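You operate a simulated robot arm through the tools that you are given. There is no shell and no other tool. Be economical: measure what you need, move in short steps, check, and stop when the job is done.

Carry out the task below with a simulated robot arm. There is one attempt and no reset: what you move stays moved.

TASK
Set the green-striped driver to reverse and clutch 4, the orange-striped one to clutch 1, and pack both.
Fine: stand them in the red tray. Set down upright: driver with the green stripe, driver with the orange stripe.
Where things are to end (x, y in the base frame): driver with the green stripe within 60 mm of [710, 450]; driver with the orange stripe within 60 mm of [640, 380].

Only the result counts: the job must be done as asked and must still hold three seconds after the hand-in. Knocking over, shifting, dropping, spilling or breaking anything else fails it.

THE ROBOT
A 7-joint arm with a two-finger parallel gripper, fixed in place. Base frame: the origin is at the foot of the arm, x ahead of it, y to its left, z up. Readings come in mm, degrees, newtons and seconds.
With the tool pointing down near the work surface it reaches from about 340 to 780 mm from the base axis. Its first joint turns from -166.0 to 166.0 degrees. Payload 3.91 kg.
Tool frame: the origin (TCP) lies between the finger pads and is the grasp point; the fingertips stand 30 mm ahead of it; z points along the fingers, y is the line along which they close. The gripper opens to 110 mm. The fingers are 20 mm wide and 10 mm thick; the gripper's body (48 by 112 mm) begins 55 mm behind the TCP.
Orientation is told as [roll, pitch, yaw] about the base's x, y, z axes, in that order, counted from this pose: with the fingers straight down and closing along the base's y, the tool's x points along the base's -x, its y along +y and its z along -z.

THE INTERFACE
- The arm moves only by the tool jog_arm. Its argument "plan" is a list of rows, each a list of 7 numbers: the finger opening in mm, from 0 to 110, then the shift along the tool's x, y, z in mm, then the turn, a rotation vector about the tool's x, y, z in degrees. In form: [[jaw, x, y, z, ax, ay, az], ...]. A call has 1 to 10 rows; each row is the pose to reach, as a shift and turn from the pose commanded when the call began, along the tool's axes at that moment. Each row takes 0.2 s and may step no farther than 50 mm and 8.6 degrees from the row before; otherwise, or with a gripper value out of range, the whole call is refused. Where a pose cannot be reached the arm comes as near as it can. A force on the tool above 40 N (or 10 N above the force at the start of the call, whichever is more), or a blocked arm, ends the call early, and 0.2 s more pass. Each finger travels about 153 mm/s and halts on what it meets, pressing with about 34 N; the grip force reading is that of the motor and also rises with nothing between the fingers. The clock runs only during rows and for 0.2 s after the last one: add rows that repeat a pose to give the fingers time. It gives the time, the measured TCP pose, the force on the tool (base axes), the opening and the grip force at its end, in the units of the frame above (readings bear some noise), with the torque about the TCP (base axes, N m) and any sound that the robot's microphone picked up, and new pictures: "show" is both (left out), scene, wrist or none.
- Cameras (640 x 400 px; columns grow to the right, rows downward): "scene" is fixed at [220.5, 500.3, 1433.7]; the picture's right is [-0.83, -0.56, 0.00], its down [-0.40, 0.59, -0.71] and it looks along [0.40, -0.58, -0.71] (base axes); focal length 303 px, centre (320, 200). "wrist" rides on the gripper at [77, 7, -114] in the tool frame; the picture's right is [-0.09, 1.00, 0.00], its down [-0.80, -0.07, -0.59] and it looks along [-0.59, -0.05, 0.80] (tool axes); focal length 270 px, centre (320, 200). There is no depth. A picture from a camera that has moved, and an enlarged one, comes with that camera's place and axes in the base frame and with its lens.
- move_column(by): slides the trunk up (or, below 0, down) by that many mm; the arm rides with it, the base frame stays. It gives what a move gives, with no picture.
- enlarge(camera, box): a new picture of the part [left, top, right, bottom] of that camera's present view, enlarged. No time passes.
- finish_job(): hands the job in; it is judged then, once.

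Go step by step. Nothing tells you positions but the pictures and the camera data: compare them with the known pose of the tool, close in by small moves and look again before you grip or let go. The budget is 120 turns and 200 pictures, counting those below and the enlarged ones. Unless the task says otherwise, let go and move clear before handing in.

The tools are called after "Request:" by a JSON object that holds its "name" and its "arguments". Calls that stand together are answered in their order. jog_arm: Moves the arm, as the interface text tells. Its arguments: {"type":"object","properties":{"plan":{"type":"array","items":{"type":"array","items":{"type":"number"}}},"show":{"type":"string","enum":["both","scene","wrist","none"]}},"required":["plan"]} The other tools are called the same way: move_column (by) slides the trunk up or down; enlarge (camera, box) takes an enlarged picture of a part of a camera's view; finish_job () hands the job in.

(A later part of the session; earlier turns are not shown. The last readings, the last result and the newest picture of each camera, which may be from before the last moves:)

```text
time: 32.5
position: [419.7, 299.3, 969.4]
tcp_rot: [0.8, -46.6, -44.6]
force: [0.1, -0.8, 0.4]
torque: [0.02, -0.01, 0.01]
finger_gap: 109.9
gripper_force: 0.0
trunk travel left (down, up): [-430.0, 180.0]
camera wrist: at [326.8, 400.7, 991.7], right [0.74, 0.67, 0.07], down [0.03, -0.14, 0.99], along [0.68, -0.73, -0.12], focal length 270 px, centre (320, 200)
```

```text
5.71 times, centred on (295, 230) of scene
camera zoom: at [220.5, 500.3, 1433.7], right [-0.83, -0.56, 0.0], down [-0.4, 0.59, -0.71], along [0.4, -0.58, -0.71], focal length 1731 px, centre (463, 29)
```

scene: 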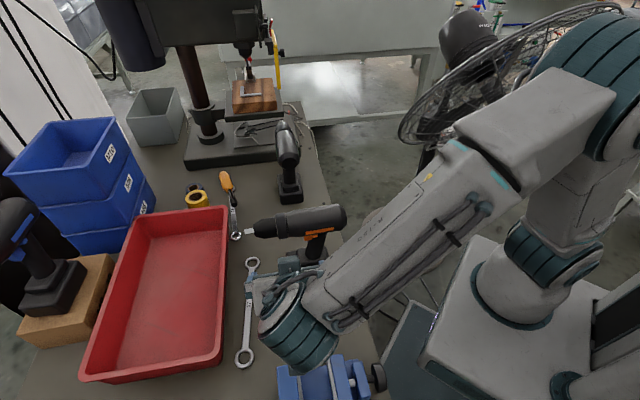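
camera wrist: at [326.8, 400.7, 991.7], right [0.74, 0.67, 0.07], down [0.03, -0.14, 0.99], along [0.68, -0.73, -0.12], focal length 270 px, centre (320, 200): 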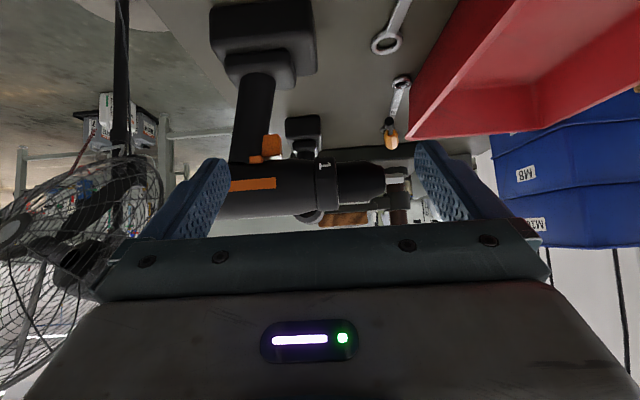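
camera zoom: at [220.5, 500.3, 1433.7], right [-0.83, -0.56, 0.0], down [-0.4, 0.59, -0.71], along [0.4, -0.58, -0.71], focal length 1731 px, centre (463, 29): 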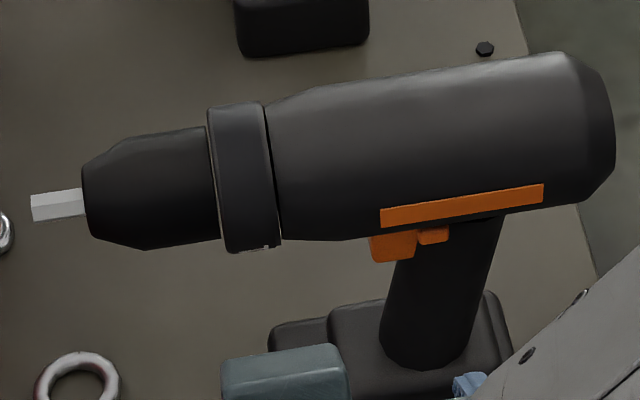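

All drivers appear to start with the same ring angle. I'll find the index by turning the ring and listening for clicks. First bring the hand upright and back to yaw 46°.

Request:
{"name": "jog_arm", "arguments": {"plan": [[110, -13, 0, -13, 0, 8, 0], [110, -26, 0, -26, 0, 16, 0], [110, -39, 0, -39, 0, 24, 0], [110, -52, 0, -52, 0, 32, 0], [110, -65, 0, -65, 0, 40, 0], [110, -79, 0, -76, 0, 46, 0]], "show": "none"}}

Request:
{"name": "jog_arm", "arguments": {"plan": [[110, 0, 0, 0, 0, 0, -8.5], [110, 0, 0, 0, 0, 0, -17], [110, 0, 0, 0, 0, 0, -25.5], [110, 0, 0, 0, 0, 0, -34], [110, 0, 0, 0, 0, 0, -42.5], [110, 0, 0, 0, 0, 0, -51], [110, 0, 0, 0, 0, 0, -59.5], [110, 0, 0, 0, 0, 0, -68], [110, 0, 0, 0, 0, 0, -76.5], [110, 0, 0, 0, 0, 0, -85]], "show": "none"}}

```text
time: 33.9
position: [419.5, 299.6, 1080.7]
tcp_rot: [0.6, -0.3, -44.0]
force: [-0.4, 0.0, -0.3]
torque: [-0.01, 0.03, -0.03]
finger_gap: 109.4
gripper_force: 0.1
trunk travel left (down, up): [-430.0, 180.0]
```

```text
time: 36.1
position: [419.0, 298.9, 1079.3]
tcp_rot: [-0.4, -0.4, 41.0]
force: [0.7, 0.0, 0.3]
torque: [-0.06, 0.03, 0.01]
finger_gap: 110.3
gripper_force: 0.1
trunk travel left (down, up): [-430.0, 180.0]
```

Request:
{"name": "jog_arm", "arguments": {"plan": [[110, -4, -42, 5, 0, 0, -2], [110, -9, -84, 10, 0, 0, -4], [110, -14, -127, 20, 0, 0, -5], [110, -14, -127, 20, 0, 0, -5]], "show": "both"}}

```text
time: 37.1
position: [511.0, 212.4, 1060.4]
tcp_rot: [-0.4, -0.4, 45.9]
force: [-0.5, 0.1, 0.0]
torque: [-0.02, 0.0, -0.01]
finger_gap: 109.9
gripper_force: 0.1
trunk travel left (down, up): [-430.0, 180.0]
camera wrist: at [451.8, 164.3, 1173.5], right [-0.65, 0.76, -0.01], down [0.6, 0.53, 0.6], along [0.46, 0.39, -0.8], focal length 270 px, centre (320, 200)
```

scene: 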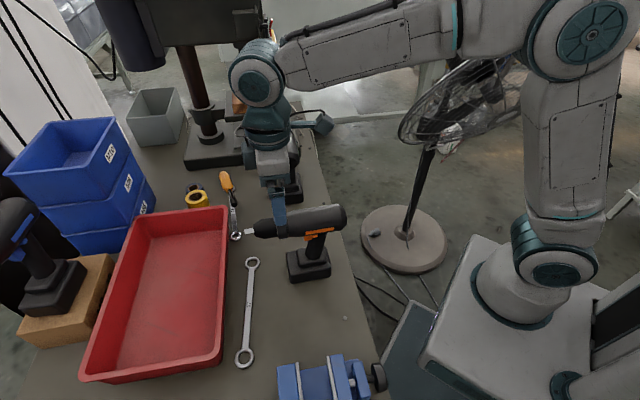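
wrist: 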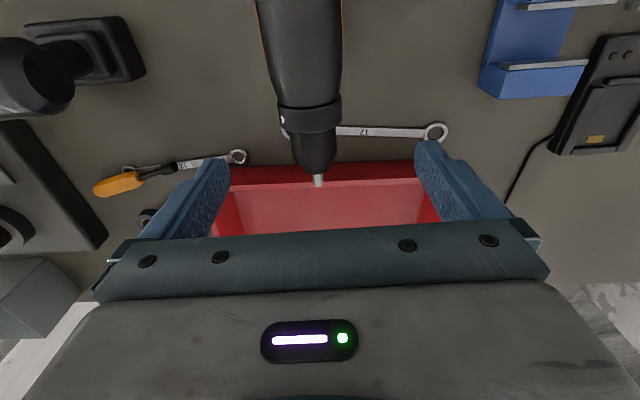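

Request:
{"name": "jog_arm", "arguments": {"plan": [[110, 2, -8, 30, 0, 0, 0], [110, 4, -8, 55, 0, 0, 0], [110, 4, -8, 55, 0, 0, 0]], "show": "both"}}

Request:
{"name": "enlarge", "arguments": {"camera": "scene", "box": [235, 170, 355, 260]}}

```text
time: 37.9
position: [514.9, 203.6, 1005.7]
tcp_rot: [-0.5, -0.4, 45.7]
force: [-0.1, -0.5, 0.4]
torque: [0.0, -0.01, -0.01]
finger_gap: 109.8
gripper_force: 0.0
trunk travel left (down, up): [-430.0, 180.0]
camera wrist: at [456.0, 154.6, 1118.5], right [-0.65, 0.76, -0.01], down [0.6, 0.53, 0.6], along [0.46, 0.39, -0.8], focal length 270 px, centre (320, 200)
```

scene: 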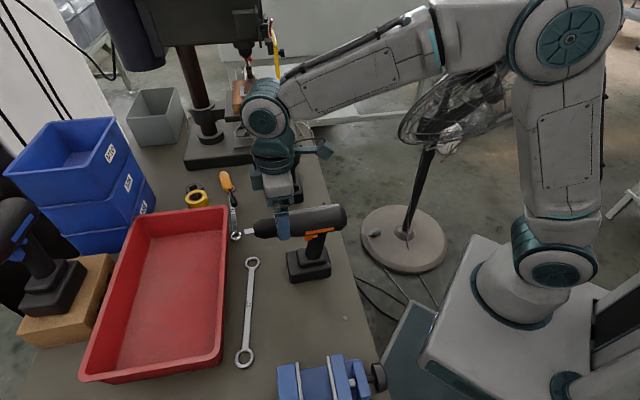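
wrist: 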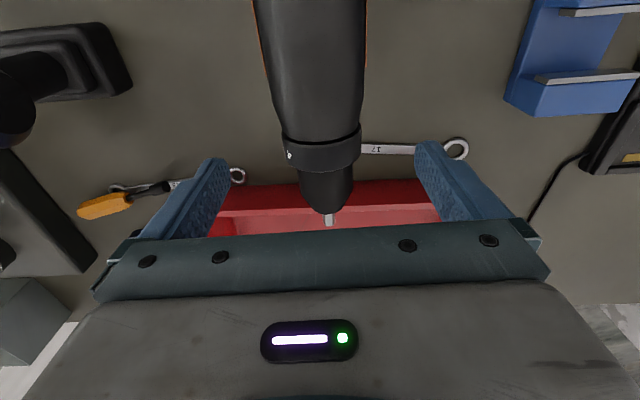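

```text
4.44 times, centred on (295, 215) of scene
camera zoom: at [220.5, 500.3, 1433.7], right [-0.83, -0.56, 0.0], down [-0.4, 0.59, -0.71], along [0.4, -0.58, -0.71], focal length 1346 px, centre (431, 133)
```

zoom: 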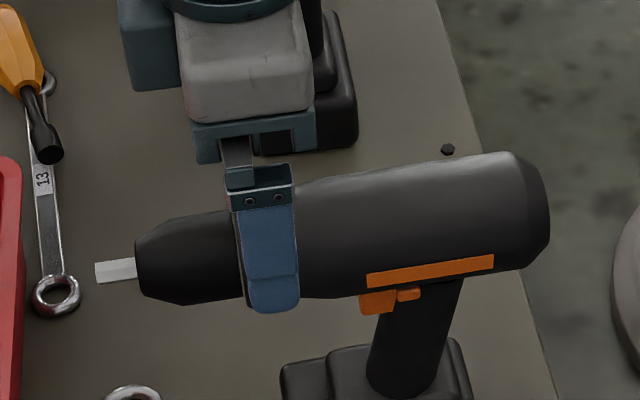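

Aligned in yaw and sideways. I descend to the ring centre, swing the open fingers -32° about the ring axis, then close.

Request:
{"name": "jog_arm", "arguments": {"plan": [[110, 3, 0, 30, 0, 0, 0], [110, 3, 0, 62, 0, 0, 0], [110, 3, 0, 62, -8, 0, 0], [110, 3, 0, 62, -16, 0, 0], [110, 3, 0, 62, -24, 0, 0], [110, 3, 0, 62, -32, 0, 0], [110, 3, 0, 62, -32, 0, 0]], "show": "both"}}

Request:
{"name": "enlarge", "arguments": {"camera": "scene", "box": [235, 170, 355, 260]}}

```text
time: 39.5
position: [514.5, 202.0, 943.9]
tcp_rot: [31.8, -0.4, 45.8]
force: [0.7, 0.3, -1.1]
torque: [0.02, -0.01, -0.03]
finger_gap: 109.9
gripper_force: 0.1
trunk travel left (down, up): [-430.0, 180.0]
camera wrist: at [499.1, 110.0, 1042.6], right [-0.55, 0.65, 0.52], down [0.82, 0.31, 0.47], along [0.15, 0.69, -0.71], focal length 270 px, centre (320, 200)
```

scene: 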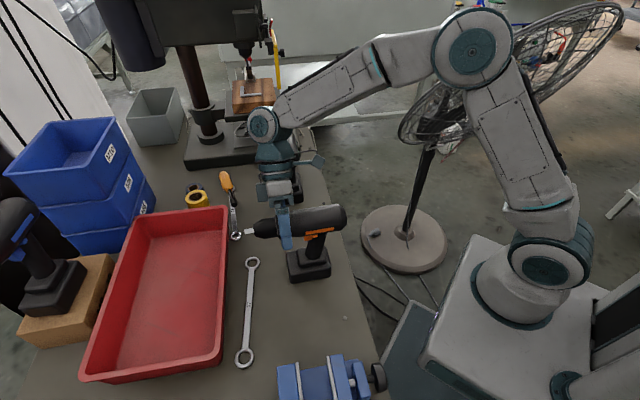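
wrist: 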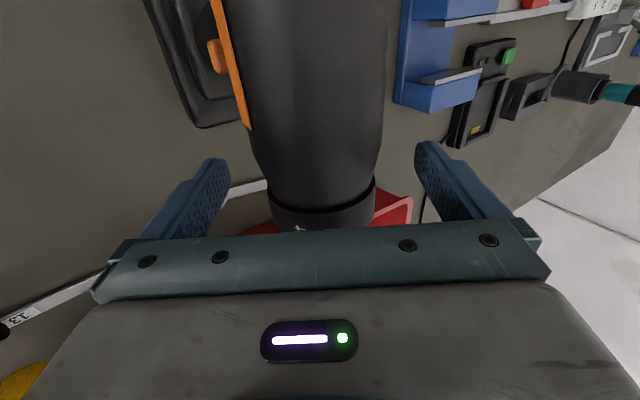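

```text
4.44 times, centred on (295, 215) of scene
camera zoom: at [220.5, 500.3, 1433.7], right [-0.83, -0.56, 0.0], down [-0.4, 0.59, -0.71], along [0.4, -0.58, -0.71], focal length 1346 px, centre (431, 133)
```

zoom: 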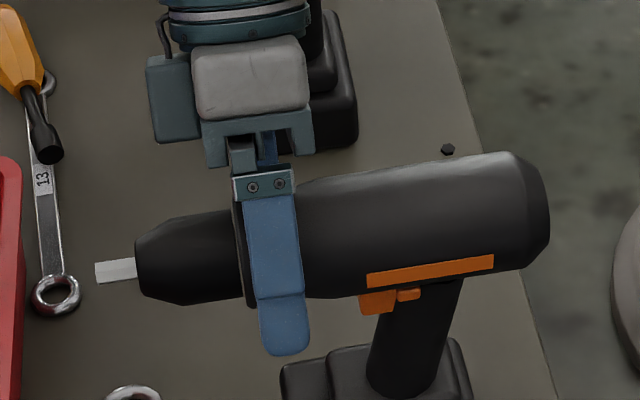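

TCP projects about 4 mm behind the ring centre; I correct that and close gently.

Request:
{"name": "jog_arm", "arguments": {"plan": [[110, -4, 0, 0, 0, 0, 0], [80, -4, 0, 0, 0, 0, 0], [50, -4, 0, 0, 0, 0, 0], [30, -4, 0, 0, 0, 0, 0], [30, -4, 0, 0, 0, 0, 0]], "show": "scene"}}

Request:
{"name": "enlarge", "arguments": {"camera": "scene", "box": [235, 170, 355, 260]}}

```text
time: 40.7
position: [516.3, 205.2, 943.9]
tcp_rot: [31.6, -0.3, 45.9]
force: [-1.3, -0.6, 0.8]
torque: [-0.11, 0.09, 0.1]
finger_gap: 52.5
gripper_force: 33.7
trunk travel left (down, up): [-430.0, 180.0]
```

scene: 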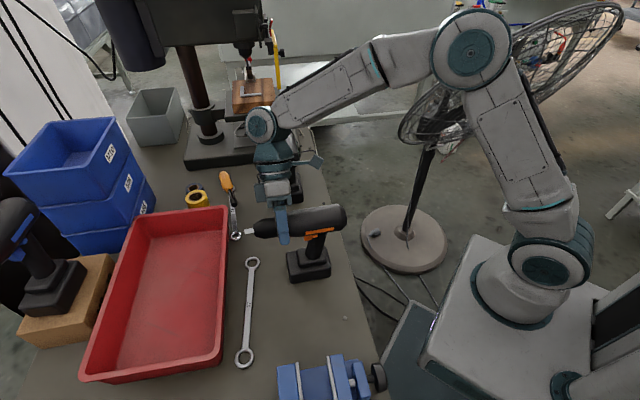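

```text
4.44 times, centred on (295, 215) of scene
camera zoom: at [220.5, 500.3, 1433.7], right [-0.83, -0.56, 0.0], down [-0.4, 0.59, -0.71], along [0.4, -0.58, -0.71], focal length 1346 px, centre (431, 133)
```

zoom: 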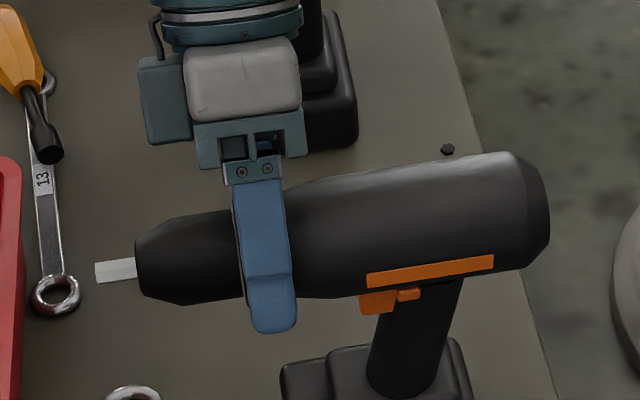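

Gripped on the ring (52.5 mm). I turn slowly and watch the torque.

Request:
{"name": "jog_arm", "arguments": {"plan": [[30, 0, 0, 0, 2, 0, 0], [30, 0, 0, 0, 5, 0, 0], [30, 0, 0, 0, 8, 0, 0], [30, 0, 0, 0, 11, 0, 0], [30, 0, 0, 0, 14, 0, 0], [30, 0, 0, 0, 17, 0, 0], [30, 0, 0, 0, 20, 0, 0]], "show": "scene"}}

Request:
{"name": "enlarge", "arguments": {"camera": "scene", "box": [235, 170, 355, 290]}}

```text
time: 42.3
position: [515.5, 205.8, 945.4]
tcp_rot: [11.4, -0.4, 45.7]
force: [-3.3, -2.7, 3.2]
torque: [-0.58, 0.56, 0.22]
finger_gap: 52.7
gripper_force: 34.0
trunk travel left (down, up): [-430.0, 180.0]
```

scene: 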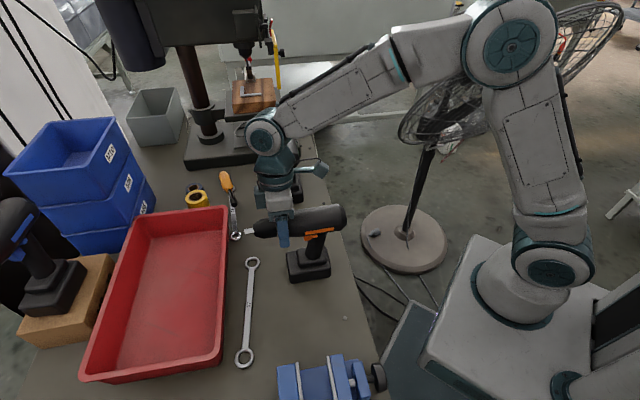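

```text
3.33 times, centred on (295, 230) of scene
camera zoom: at [220.5, 500.3, 1433.7], right [-0.83, -0.56, 0.0], down [-0.4, 0.59, -0.71], along [0.4, -0.58, -0.71], focal length 1010 px, centre (403, 100)
```

zoom: 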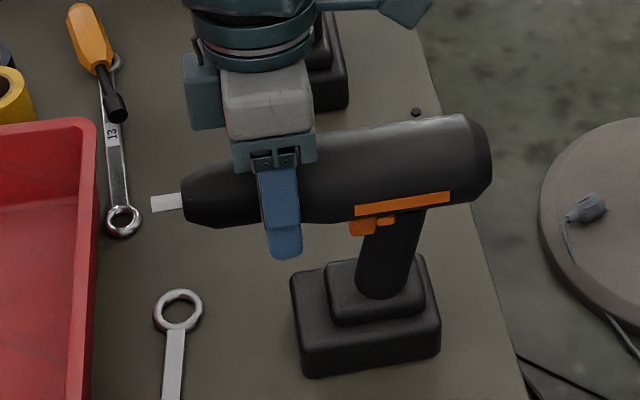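

No roll torque and the driver stands firm; the ring seems to turn. I continue to complete 60°.

Request:
{"name": "jog_arm", "arguments": {"plan": [[30, 0, 0, 0, 4, 0, 0], [30, 0, 0, 0, 8, 0, 0], [30, 0, 0, 0, 12, 0, 0], [30, 0, 0, 0, 16, 0, 0], [30, 0, 0, 0, 20, 0, 0], [30, 0, 0, 0, 24, 0, 0], [30, 0, 0, 0, 28, 0, 0]], "show": "scene"}}

Request:
{"name": "enlarge", "arguments": {"camera": "scene", "box": [235, 170, 355, 290]}}

```text
time: 43.9
position: [516.9, 204.9, 944.2]
tcp_rot: [-16.6, -0.5, 45.7]
force: [0.8, -0.4, 6.9]
torque: [-0.66, 0.6, 0.15]
finger_gap: 52.6
gripper_force: 33.8
trunk travel left (down, up): [-430.0, 180.0]
```

scene: 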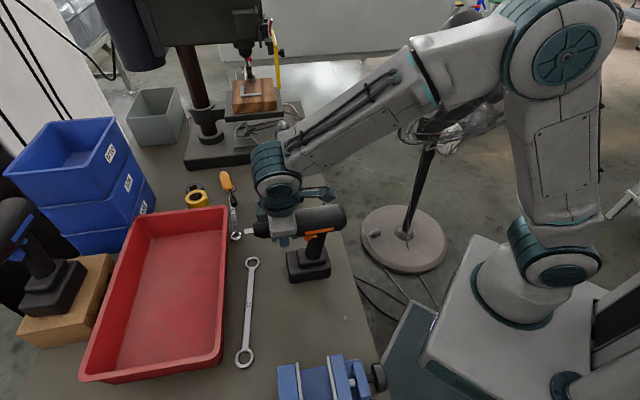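

```text
3.33 times, centred on (295, 230) of scene
camera zoom: at [220.5, 500.3, 1433.7], right [-0.83, -0.56, 0.0], down [-0.4, 0.59, -0.71], along [0.4, -0.58, -0.71], focal length 1010 px, centre (403, 100)
```

zoom: 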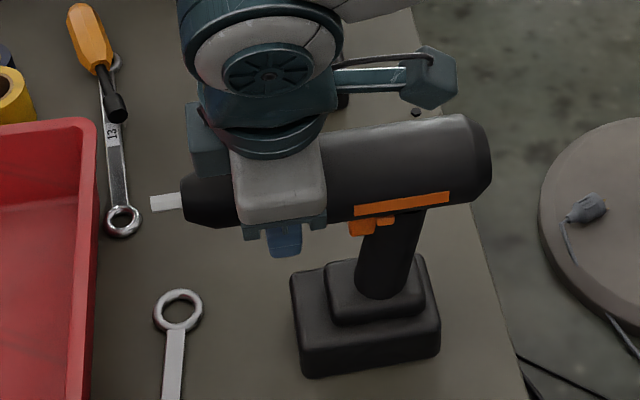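

No sound so far; I open the fingers, swing back clear and look at the ring.

Request:
{"name": "jog_arm", "arguments": {"plan": [[60, 0, 0, 0, 0, 0, 0], [90, 0, 0, 0, 0, 0, 0], [110, 0, 0, 0, 0, 0, 0], [110, 0, 0, 0, -8, 0, 0], [110, 0, 0, 0, -16, 0, 0]], "show": "none"}}

Request:
{"name": "jog_arm", "arguments": {"plan": [[110, 0, 0, -50, 0, 0, 0], [110, 0, 0, -90, 0, 0, 0]], "show": "both"}}

Request:
{"name": "enlarge", "arguments": {"camera": "scene", "box": [235, 190, 355, 270]}}

Request:
{"name": "enlarge", "arguments": {"camera": "wrist", "box": [220, 60, 420, 200]}}

```text
time: 45.1
position: [516.9, 204.6, 943.4]
tcp_rot: [-0.4, -0.4, 45.9]
force: [-0.1, 0.7, 0.2]
torque: [-0.04, -0.01, 0.01]
finger_gap: 110.2
gripper_force: 0.0
trunk travel left (down, up): [-430.0, 180.0]
```

```text
time: 45.7
position: [515.3, 206.1, 1033.0]
tcp_rot: [-0.4, -0.5, 45.9]
force: [-0.2, -0.1, -1.2]
torque: [-0.03, -0.02, -0.01]
finger_gap: 110.1
gripper_force: 0.2
trunk travel left (down, up): [-430.0, 180.0]
camera wrist: at [455.7, 157.2, 1144.6], right [-0.65, 0.76, -0.01], down [0.6, 0.53, 0.6], along [0.46, 0.39, -0.8], focal length 270 px, centre (320, 200)
```

scene: 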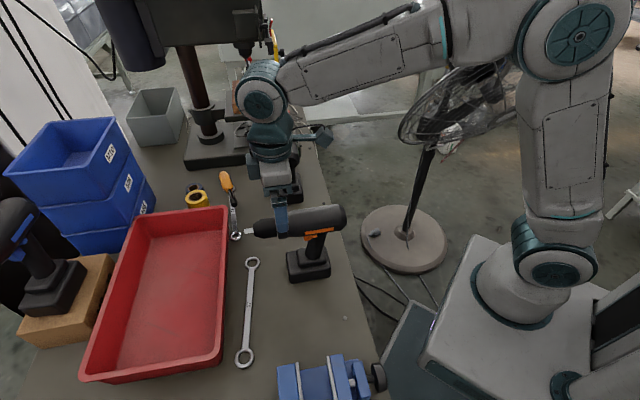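
wrist: 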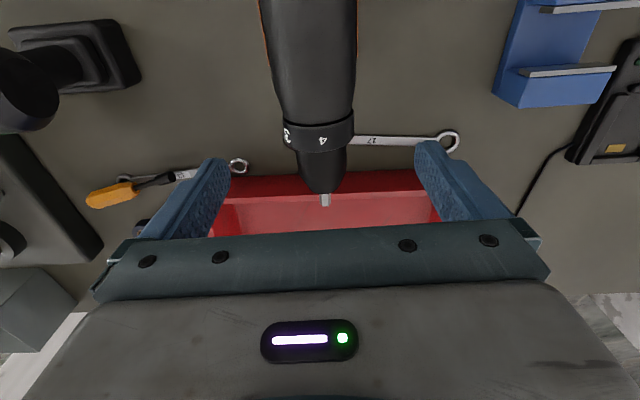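

```text
5.00 times, centred on (295, 230) of scene
camera zoom: at [220.5, 500.3, 1433.7], right [-0.83, -0.56, 0.0], down [-0.4, 0.59, -0.71], along [0.4, -0.58, -0.71], focal length 1515 px, centre (445, 50)
```

zoom: 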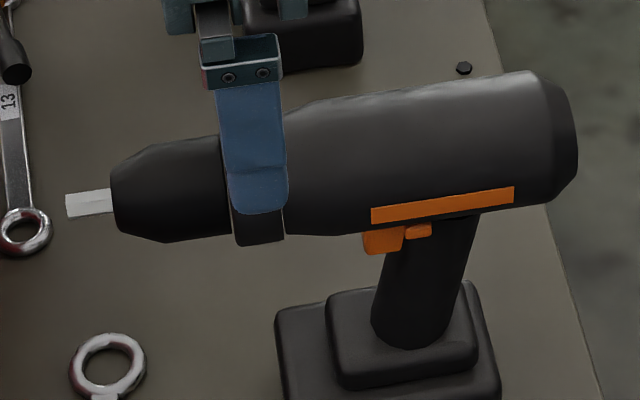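

```text
2.86 times, centred on (320, 130) of wrist
camera zoom: at [455.7, 157.2, 1144.6], right [-0.65, 0.76, -0.01], down [0.6, 0.53, 0.6], along [0.46, 0.39, -0.8], focal length 772 px, centre (320, 400)
```

zoom: 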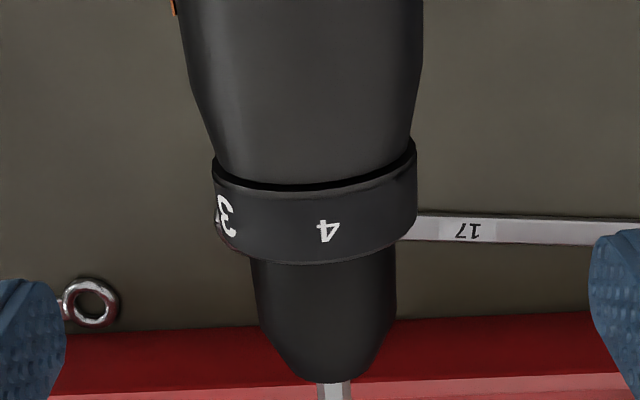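

The ring turns freely: 4 now sits at the top. To find whether there is a stop, I turn it one more step the same way.

Request:
{"name": "jog_arm", "arguments": {"plan": [[110, 0, 0, 45, 0, 0, 0], [110, 0, 0, 89, 0, 0, 0], [110, 0, 0, 89, -8, 0, 0], [110, 0, 0, 89, -16, 0, 0], [110, 0, 0, 89, -24, 0, 0], [110, 0, 0, 89, -32, 0, 0], [80, 0, 0, 89, -32, 0, 0], [50, 0, 0, 89, -32, 0, 0], [30, 0, 0, 89, -32, 0, 0], [30, 0, 0, 89, -32, 0, 0]], "show": "none"}}

Request:
{"name": "jog_arm", "arguments": {"plan": [[30, 0, 0, 0, 4, 0, 0], [30, 0, 0, 0, 10, 0, 0], [30, 0, 0, 0, 16, 0, 0], [30, 0, 0, 0, 22, 0, 0], [30, 0, 0, 0, 28, 0, 0], [30, 0, 0, 0, 34, 0, 0], [30, 0, 0, 0, 40, 0, 0], [30, 0, 0, 0, 46, 0, 0], [30, 0, 0, 0, 52, 0, 0], [30, 0, 0, 0, 58, 0, 0]], "show": "scene"}}

```text
time: 47.9
position: [517.3, 205.9, 945.0]
tcp_rot: [31.5, -0.4, 45.9]
force: [-1.3, 0.5, 0.6]
torque: [0.12, -0.02, 0.06]
finger_gap: 53.1
gripper_force: 33.8
trunk travel left (down, up): [-430.0, 180.0]
```

```text
time: 50.1
position: [517.2, 206.3, 946.5]
tcp_rot: [-26.5, -0.4, 46.0]
force: [-1.4, 1.1, -0.9]
torque: [0.57, 0.22, 0.03]
finger_gap: 53.1
gripper_force: 34.0
trunk travel left (down, up): [-430.0, 180.0]
```

scene: 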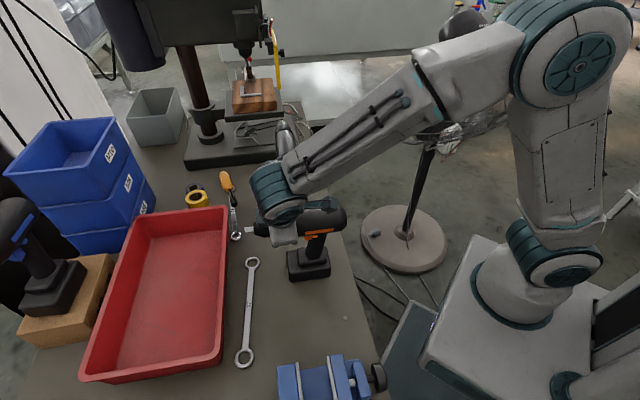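

There is now a resisting torque of about 0.56 N·m along the axis. Release and look.

Request:
{"name": "jog_arm", "arguments": {"plan": [[60, 0, 0, 0, 0, 0, 0], [90, 0, 0, 0, 0, 0, 0], [110, 0, 0, 0, 0, 0, 0], [110, 0, 0, 0, -8, 0, 0], [110, 0, 0, 0, -16, 0, 0], [110, 0, 0, 0, -24, 0, 0], [110, 0, 0, -4, -26, 0, 0]], "show": "none"}}

Request:
{"name": "jog_arm", "arguments": {"plan": [[110, 0, 0, -45, 0, 0, 0], [110, 0, 0, -88, 0, 0, 0]], "show": "wrist"}}

Request:
{"name": "enlarge", "arguments": {"camera": "scene", "box": [235, 190, 355, 290]}}

Request:
{"name": "enlarge", "arguments": {"camera": "wrist", "box": [220, 60, 420, 200]}}

```text
time: 51.7
position: [515.9, 206.5, 948.6]
tcp_rot: [-0.4, -0.5, 45.8]
force: [-0.4, -0.2, 0.2]
torque: [-0.01, -0.07, -0.02]
finger_gap: 109.7
gripper_force: 0.1
trunk travel left (down, up): [-430.0, 180.0]
```

```text
time: 52.3
position: [515.4, 203.7, 1038.2]
tcp_rot: [-0.3, -0.4, 46.0]
force: [-0.4, -0.2, 0.5]
torque: [-0.01, 0.0, -0.01]
finger_gap: 109.9
gripper_force: 0.1
trunk travel left (down, up): [-430.0, 180.0]
camera wrist: at [455.7, 155.4, 1150.0], right [-0.65, 0.76, -0.01], down [0.6, 0.53, 0.6], along [0.46, 0.39, -0.8], focal length 270 px, centre (320, 200)
```

wrist: 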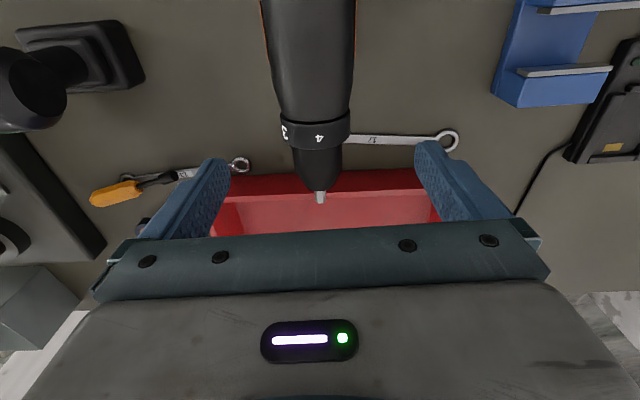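

```text
4.00 times, centred on (295, 240) of scene
camera zoom: at [220.5, 500.3, 1433.7], right [-0.83, -0.56, 0.0], down [-0.4, 0.59, -0.71], along [0.4, -0.58, -0.71], focal length 1212 px, centre (420, 40)
```

zoom: 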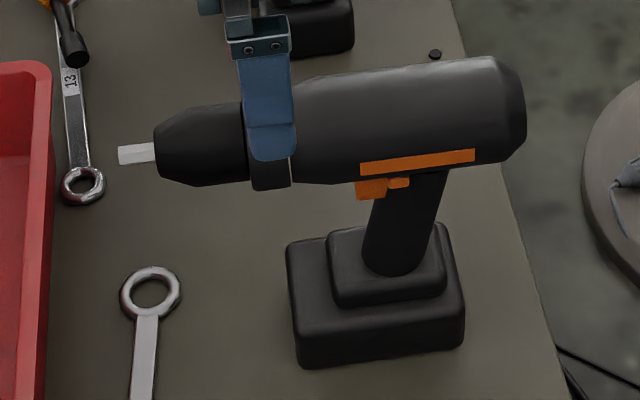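

```text
2.86 times, centred on (320, 130) of wrist
camera zoom: at [455.7, 155.4, 1150.0], right [-0.65, 0.76, -0.01], down [0.6, 0.53, 0.6], along [0.46, 0.39, -0.8], focal length 772 px, centre (320, 400)
```

zoom: 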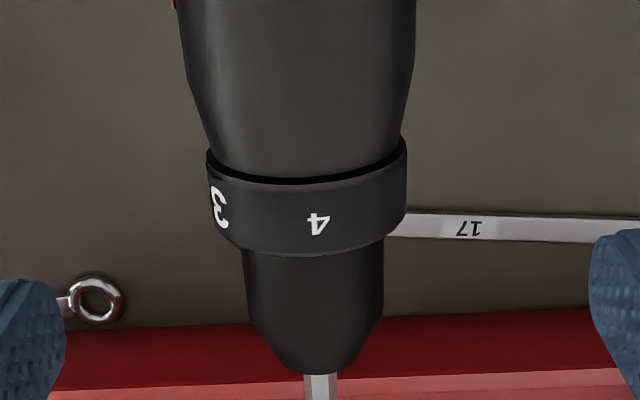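

The stop fixes the scale: digits run 1–4 with the index at the underside; all began at 2, and orange now sits at its end stop, clutch 1. Next the green driver: ring near (717,-53), nose -45°. I move above it.

Request:
{"name": "jog_arm", "arguments": {"plan": [[110, 4, -28, -10, 0, 0, 8.5], [110, 9, -55, -20, 0, 0, 17], [110, 13, -83, -20, 0, 0, 25.5], [110, 17, -111, -20, 0, 0, 34], [110, 22, -138, -20, 0, 0, 42.5], [110, 26, -166, -20, 0, 0, 51], [110, 30, -194, -20, 0, 0, 59.5], [110, 35, -222, -20, 0, 0, 68], [110, 39, -249, -20, 0, 0, 76.5], [110, 43.6, -277, -20, 0, 0, 85]], "show": "both"}}

```text
time: 54.5
position: [684.2, -18.7, 1058.8]
tcp_rot: [0.4, -0.2, -39.3]
force: [-0.1, 0.4, 0.4]
torque: [0.01, 0.0, -0.03]
finger_gap: 109.7
gripper_force: 0.0
trunk travel left (down, up): [-430.0, 180.0]
camera wrist: at [627.8, 37.5, 1170.4], right [0.7, 0.71, 0.01], down [0.57, -0.56, 0.6], along [0.43, -0.42, -0.8], focal length 270 px, centre (320, 200)
```

scene: 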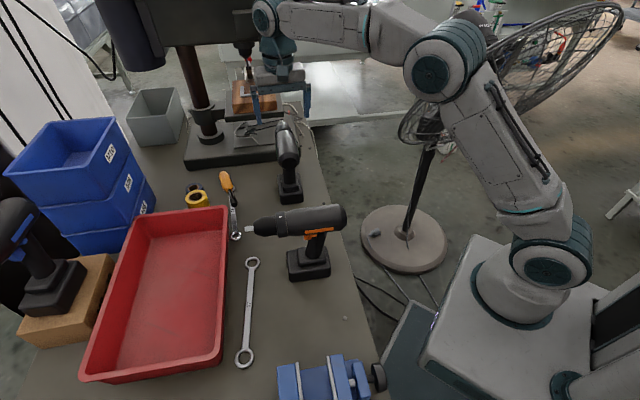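
wrist: 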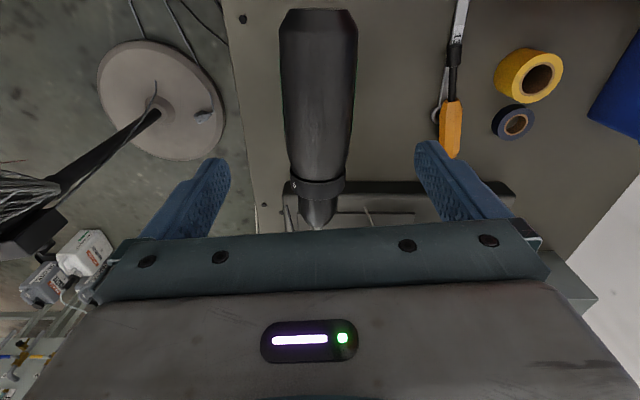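

Request:
{"name": "jog_arm", "arguments": {"plan": [[110, -7, -0.7, 40, 0, 0, 5.2], [110, -7, -0.7, 80, 0, 0, 5.2], [110, -7, -0.7, 116, 0, 0, 5.2], [80, -7, -0.7, 116, 0, 0, 5.2], [50, -7, -0.7, 116, 0, 0, 5.2], [30, -7, -0.7, 116, 0, 0, 5.2], [30, -7, -0.7, 116, 0, 0, 5.2]], "show": "both"}}

Request:
{"name": "enlarge", "arguments": {"camera": "scene", "box": [250, 90, 330, 210]}}

```text
time: 56.1
position: [688.8, -20.8, 941.7]
tcp_rot: [0.3, -0.4, -44.4]
force: [-2.4, -1.0, 0.1]
torque: [-0.2, -0.09, -0.14]
finger_gap: 57.4
gripper_force: 34.1
trunk travel left (down, up): [-430.0, 180.0]
camera wrist: at [637.5, 40.1, 1053.9], right [0.76, 0.65, 0.01], down [0.52, -0.61, 0.6], along [0.39, -0.45, -0.8], focal length 270 px, centre (320, 200)
```

scene: 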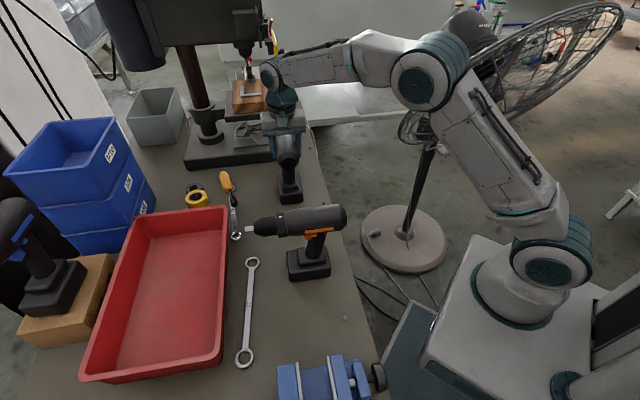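
wrist: 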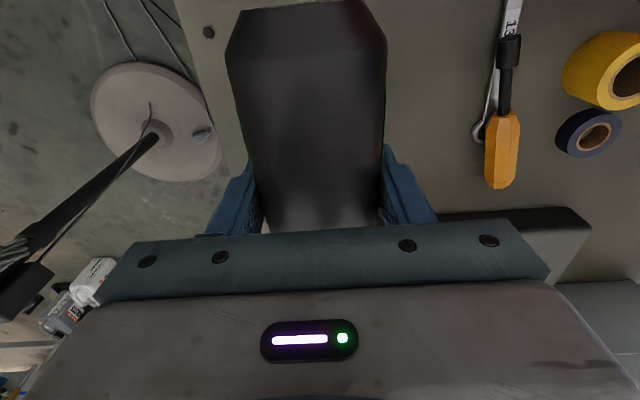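

```text
3.33 times, centred on (290, 150) of scene
camera zoom: at [220.5, 500.3, 1433.7], right [-0.83, -0.56, 0.0], down [-0.4, 0.59, -0.71], along [0.4, -0.58, -0.71], focal length 1010 px, centre (420, 367)
```

zoom: 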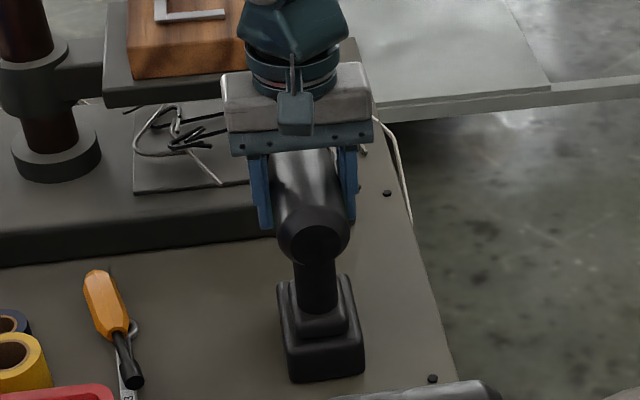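

Gripped. I lift a few millimetres and carry it slowly back towards (600,70), turning the nose outward.

Request:
{"name": "jog_arm", "arguments": {"plan": [[30, 0, 0, -3, 0, 0, 0], [30, 0, 0, -6, 0, 0, 0], [30, 0, 0, -9, 0, 0, 0], [30, 5, 0, -10, 0, 0, -2], [30, 12, 0, -10, 0, 0, -5], [30, 22, 0, -10, 0, 0, -9], [30, 33, 0, -10, 0, 0, -13], [30, 44, 0, -10, 0, 0, -17], [30, 55, 0, -10, 0, 0, -21], [30, 64, 0, -10, 0, 0, -25]], "show": "scene"}}

```text
time: 58.3
position: [643.2, 23.4, 951.3]
tcp_rot: [0.2, -0.5, -19.3]
force: [0.6, 0.9, -12.2]
torque: [-0.03, 0.01, 0.1]
finger_gap: 57.4
gripper_force: 33.7
trunk travel left (down, up): [-430.0, 180.0]
```

scene: 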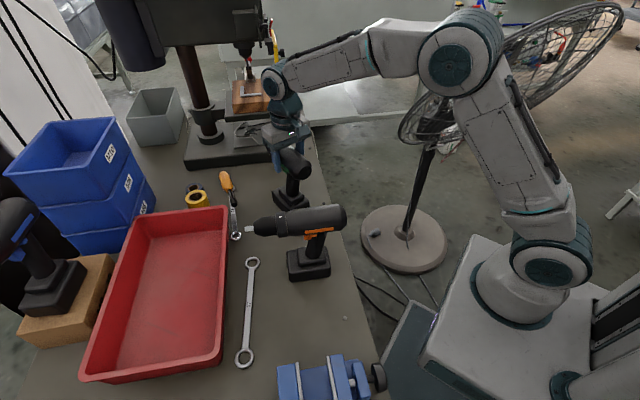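

Request:
{"name": "jog_arm", "arguments": {"plan": [[30, 5, 2, 0, 0, 0, -2], [30, 14, 6, 0, 0, 0, -6], [30, 25, 11, 0, 0, 0, -11], [30, 36, 16, 0, 0, 0, -16], [30, 46, 20, 0, 0, 0, -21], [30, 53, 23, 0, 0, 0, -25], [30, 56, 25, 0, 0, 0, -27], [30, 56, 25, 5, 0, 0, -27], [30, 56, 25, 10, 0, 0, -27], [30, 56, 25, 10.5, 0, 0, -27]], "show": "scene"}}

Request:
{"name": "enlarge", "arguments": {"camera": "scene", "box": [240, 120, 360, 290]}}

```text
time: 60.5
position: [597.4, 66.2, 944.5]
tcp_rot: [-0.1, -1.0, 7.7]
force: [3.7, 5.5, 23.0]
torque: [-0.05, -0.05, -0.49]
finger_gap: 57.4
gripper_force: 34.1
trunk travel left (down, up): [-430.0, 180.0]
```

scene: 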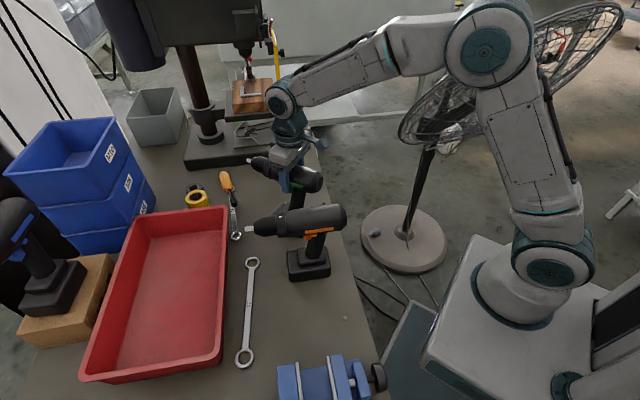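

```text
2.35 times, centred on (300, 205) of scene
camera zoom: at [220.5, 500.3, 1433.7], right [-0.83, -0.56, 0.0], down [-0.4, 0.59, -0.71], along [0.4, -0.58, -0.71], focal length 713 px, centre (367, 188)
```

zoom: 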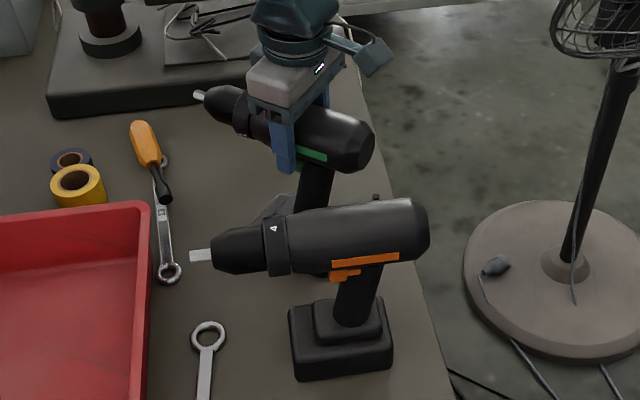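

Standing on the table. I open, slide forward to the ring with open fingers, and check.

Request:
{"name": "jog_arm", "arguments": {"plan": [[30, 0, 0, -1.5, 0, 0, 0], [60, 0, 0, -1.5, 0, 0, 0], [90, 0, 0, -1.5, 0, 0, 0], [110, 0, 0, -1.5, 0, 0, 0], [110, -16, 0, -1.5, 0, 0, 0], [110, -32, 0, -1.5, 0, 0, 0], [110, -48, 0, -1.5, 0, 0, 0], [110, -48, 0, -1.5, 0, 0, 0]], "show": "both"}}

Request:
{"name": "enlarge", "arguments": {"camera": "scene", "box": [240, 130, 340, 210]}}

```text
time: 62.3
position: [646.7, 70.2, 943.3]
tcp_rot: [-0.1, -0.6, 7.6]
force: [-0.5, 0.1, -0.8]
torque: [0.01, 0.0, 0.04]
finger_gap: 110.1
gripper_force: 0.0
trunk travel left (down, up): [-430.0, 180.0]
camera wrist: at [567.8, 67.7, 1055.5], right [-0.05, 1.0, 0.0], down [0.8, 0.04, 0.6], along [0.6, 0.03, -0.8], focal length 270 px, centre (320, 200)
```

scene: 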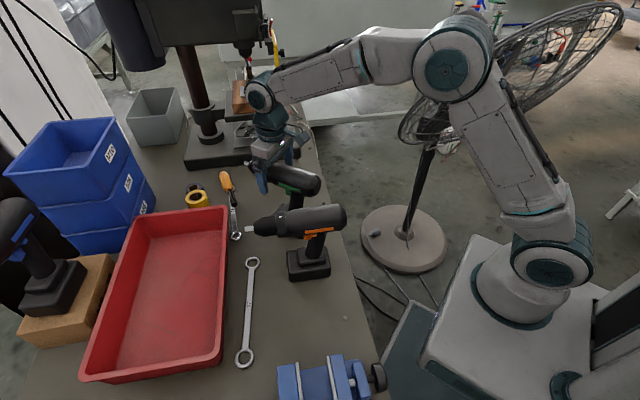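
wrist: 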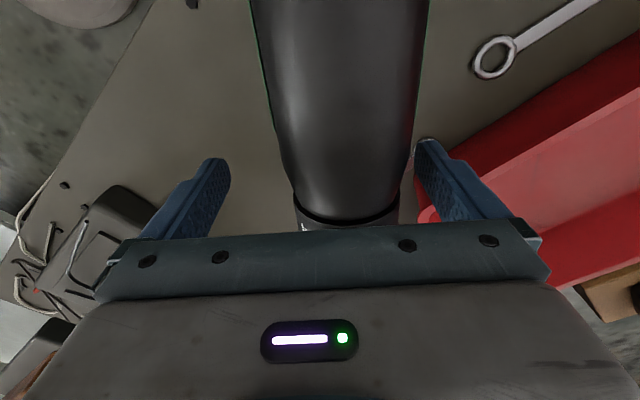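

```text
5.00 times, centred on (290, 170) of scene
camera zoom: at [220.5, 500.3, 1433.7], right [-0.83, -0.56, 0.0], down [-0.4, 0.59, -0.71], along [0.4, -0.58, -0.71], focal length 1515 px, centre (470, 350)
```

zoom: 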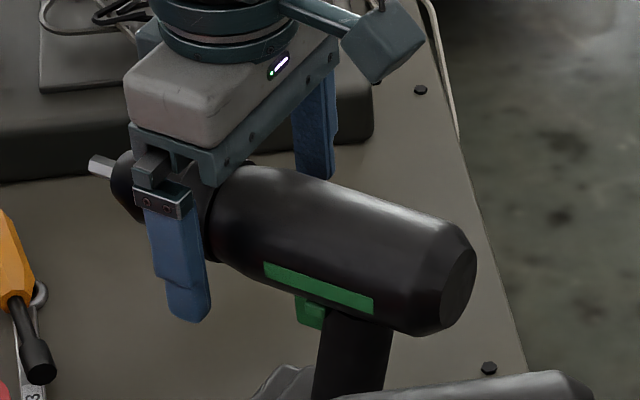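

The driver sits about 12 mm left of the hand and its ring a bit further ahead; I correct and check again from higher.

Request:
{"name": "jog_arm", "arguments": {"plan": [[110, 0, 12, 0, 0, 0, 0], [110, 0, 12, -35, 0, 0, 0], [110, -9, 12, -70, 0, 0, 0], [110, -9, 12, -70, 0, 0, 0]], "show": "both"}}

Request:
{"name": "enlarge", "arguments": {"camera": "scene", "box": [240, 130, 340, 210]}}

Request:
{"name": "enlarge", "arguments": {"camera": "wrist", "box": [220, 60, 420, 240]}}

```text
time: 63.3
position: [653.5, 83.2, 1012.0]
tcp_rot: [-0.1, -0.6, 7.6]
force: [0.0, -0.6, -0.5]
torque: [0.03, 0.03, 0.01]
finger_gap: 110.2
gripper_force: 0.0
trunk travel left (down, up): [-430.0, 180.0]
camera wrist: at [575.4, 81.7, 1124.4], right [-0.05, 1.0, 0.0], down [0.8, 0.04, 0.6], along [0.6, 0.03, -0.8], focal length 270 px, centre (320, 200)
```

scene: 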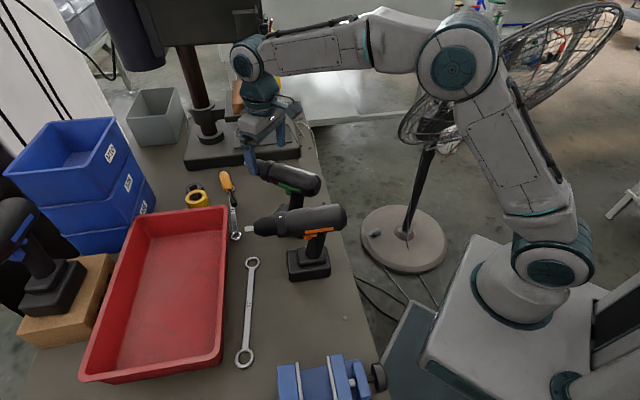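
wrist: 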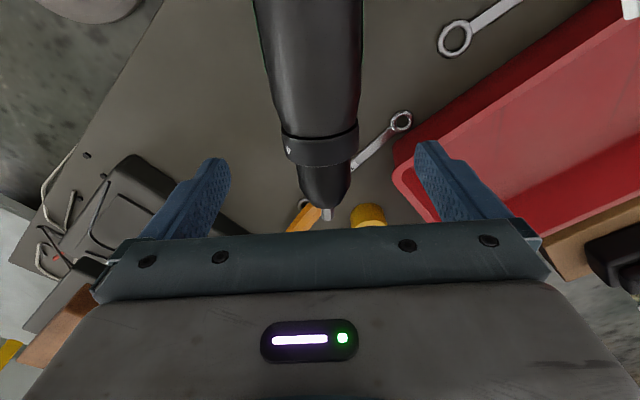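

```text
5.00 times, centred on (290, 170) of scene
camera zoom: at [220.5, 500.3, 1433.7], right [-0.83, -0.56, 0.0], down [-0.4, 0.59, -0.71], along [0.4, -0.58, -0.71], focal length 1515 px, centre (470, 350)
```

zoom: 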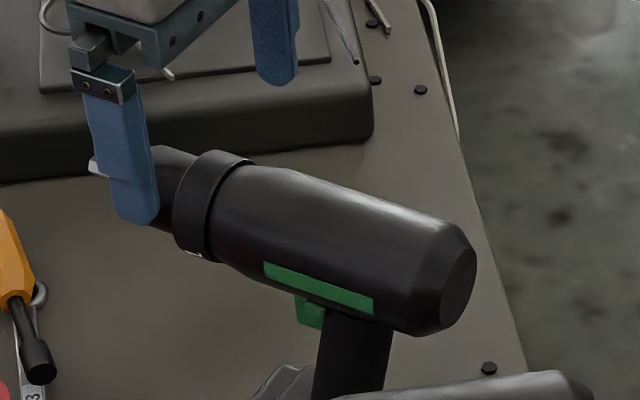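

```text
2.22 times, centred on (320, 150) of wrist
camera zoom: at [575.4, 81.7, 1124.4], right [-0.05, 1.0, 0.0], down [0.8, 0.04, 0.6], along [0.6, 0.03, -0.8], focal length 601 px, centre (320, 311)
```

zoom: 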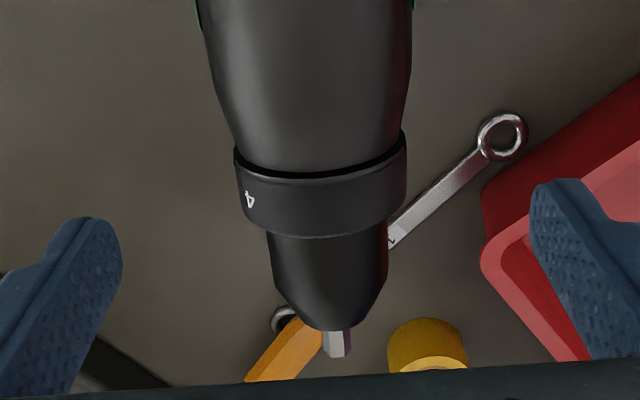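

Ring lies nearly under the TCP. I descend, swing +32°, grip, and turn clockwise (negative) towards 4.

Request:
{"name": "jog_arm", "arguments": {"plan": [[110, -4, 2, 34, 0, 0, 0], [110, -4, 2, 68, 0, 0, 0], [110, -4, 2, 68, 8, 0, 0], [110, -4, 2, 68, 16, 0, 0], [110, -4, 2, 68, 24, 0, 0], [110, -4, 2, 68, 32, 0, 0], [80, -4, 2, 68, 32, 0, 0], [50, -4, 2, 68, 32, 0, 0], [30, -4, 2, 68, 32, 0, 0], [30, -4, 2, 68, 32, 0, 0]], "show": "scene"}}

Request:
{"name": "enlarge", "arguments": {"camera": "scene", "box": [240, 130, 340, 210]}}

```text
time: 65.5
position: [658.5, 85.5, 946.0]
tcp_rot: [-32.1, -0.6, 7.6]
force: [1.1, -1.5, 2.1]
torque: [-0.04, 0.05, -0.02]
finger_gap: 52.8
gripper_force: 33.8
trunk travel left (down, up): [-430.0, 180.0]
```

scene: 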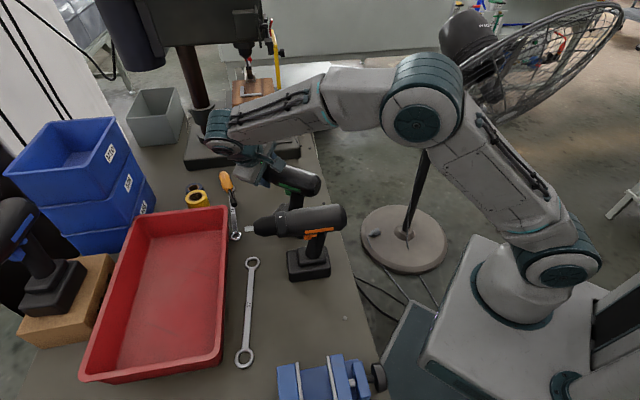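

```text
5.00 times, centred on (290, 170) of scene
camera zoom: at [220.5, 500.3, 1433.7], right [-0.83, -0.56, 0.0], down [-0.4, 0.59, -0.71], along [0.4, -0.58, -0.71], focal length 1515 px, centre (470, 350)
```

zoom: 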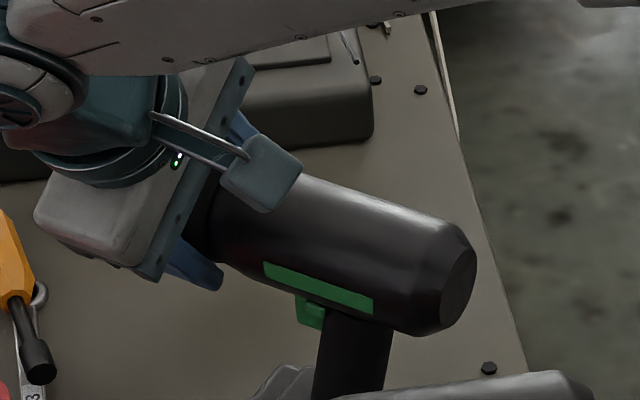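

Gripped on the ring (52.8 mm). Turning clockwise 62°.

Request:
{"name": "jog_arm", "arguments": {"plan": [[30, 0, 0, 0, -4, 0, 0], [30, 0, 0, 0, -10, 0, 0], [30, 0, 0, 0, -17, 0, 0], [30, 0, 0, 0, -24, 0, 0], [30, 0, 0, 0, -31, 0, 0], [30, 0, 0, 0, -38, 0, 0], [30, 0, 0, 0, -45, 0, 0], [30, 0, 0, 0, -52, 0, 0], [30, 0, 0, 0, -59, 0, 0], [30, 0, 0, 0, -65, 0, 0]], "show": "scene"}}

Request:
{"name": "enlarge", "arguments": {"camera": "scene", "box": [240, 130, 340, 210]}}

```text
time: 67.7
position: [657.0, 84.8, 947.1]
tcp_rot: [33.1, -0.7, 7.5]
force: [8.7, -3.0, 12.5]
torque: [-0.11, 0.56, 0.29]
finger_gap: 52.6
gripper_force: 34.1
trunk travel left (down, up): [-430.0, 180.0]
```

scene: 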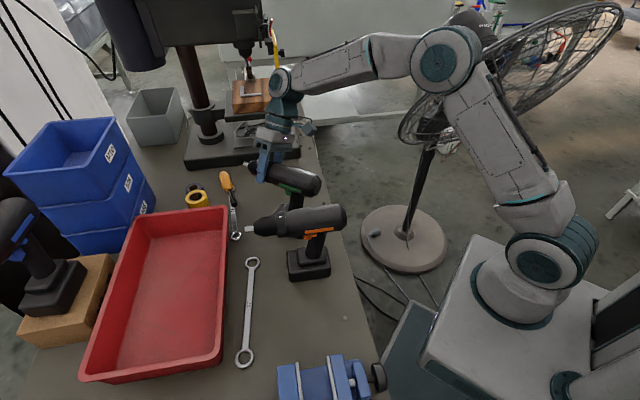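

```text
5.00 times, centred on (290, 170) of scene
camera zoom: at [220.5, 500.3, 1433.7], right [-0.83, -0.56, 0.0], down [-0.4, 0.59, -0.71], along [0.4, -0.58, -0.71], focal length 1515 px, centre (470, 350)
```

zoom: 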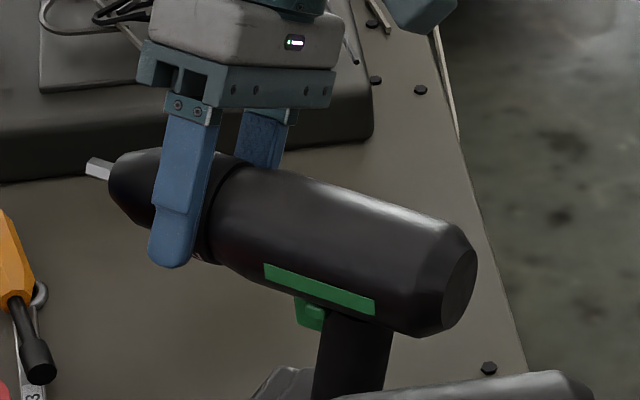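

Good; the driver stays put. I release, swing back to +32° and repeat the stroke to reach the stop at 4.

Request:
{"name": "jog_arm", "arguments": {"plan": [[60, 0, 0, 0, 0, 0, 0], [90, 0, 0, 0, 0, 0, 0], [110, 0, 0, 0, 8, 0, 0], [110, 0, 0, 0, 16, 0, 0], [110, 0, 0, 0, 24, 0, 0], [110, 0, 0, 0, 32, 0, 0], [110, 0, 0, 0, 40, 0, 0], [110, 0, 0, 0, 48, 0, 0], [110, 0, 0, 0, 56, 0, 0], [110, 0, 0, 0, 64, 0, 0]], "show": "none"}}

Request:
{"name": "jog_arm", "arguments": {"plan": [[80, 0, 0, 0, 0, 0, 0], [50, 0, 0, 0, 0, 0, 0], [30, 0, 0, 0, 0, 0, 0], [30, 0, 0, 0, 0, 0, 0], [30, 0, 0, 0, -6, 0, 0], [30, 0, 0, 0, -13, 0, 0], [30, 0, 0, 0, -20, 0, 0], [30, 0, 0, 0, -27, 0, 0], [30, 0, 0, 0, -34, 0, 0], [30, 0, 0, 0, -41, 0, 0]], "show": "none"}}

Request:
{"name": "jog_arm", "arguments": {"plan": [[30, 0, 0, 0, -5, 0, 0], [30, 0, 0, 0, -10, 0, 0], [30, 0, 0, 0, -15, 0, 0], [30, 0, 0, 0, -20, 0, 0], [30, 0, 0, 0, -25, 0, 0], [30, 0, 0, 0, -28, 0, 0]], "show": "scene"}}

```text
time: 69.9
position: [658.7, 87.1, 945.7]
tcp_rot: [-31.2, -0.7, 7.7]
force: [0.2, 0.1, -0.8]
torque: [-0.05, 0.01, 0.02]
finger_gap: 110.2
gripper_force: 0.1
trunk travel left (down, up): [-430.0, 180.0]
```

```text
time: 72.1
position: [658.5, 85.2, 945.9]
tcp_rot: [10.0, -0.8, 7.5]
force: [5.6, -0.4, 10.9]
torque: [-0.13, 0.85, -0.02]
finger_gap: 52.8
gripper_force: 34.1
trunk travel left (down, up): [-430.0, 180.0]
```

```text
time: 73.5
position: [657.0, 85.4, 944.8]
tcp_rot: [38.0, -0.4, 7.7]
force: [-0.1, -2.1, 0.6]
torque: [-0.57, 0.05, 0.14]
finger_gap: 52.9
gripper_force: 33.9
trunk travel left (down, up): [-430.0, 180.0]
```

scene: 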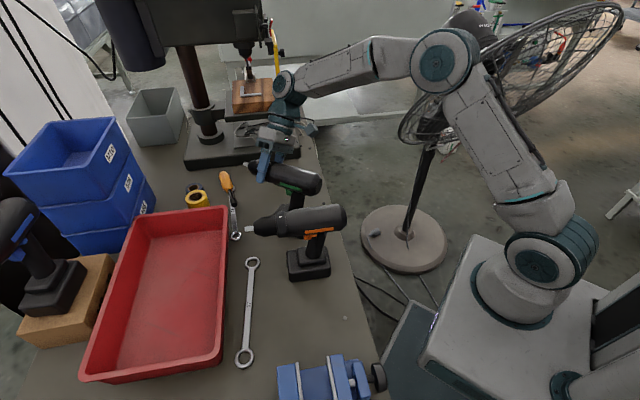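

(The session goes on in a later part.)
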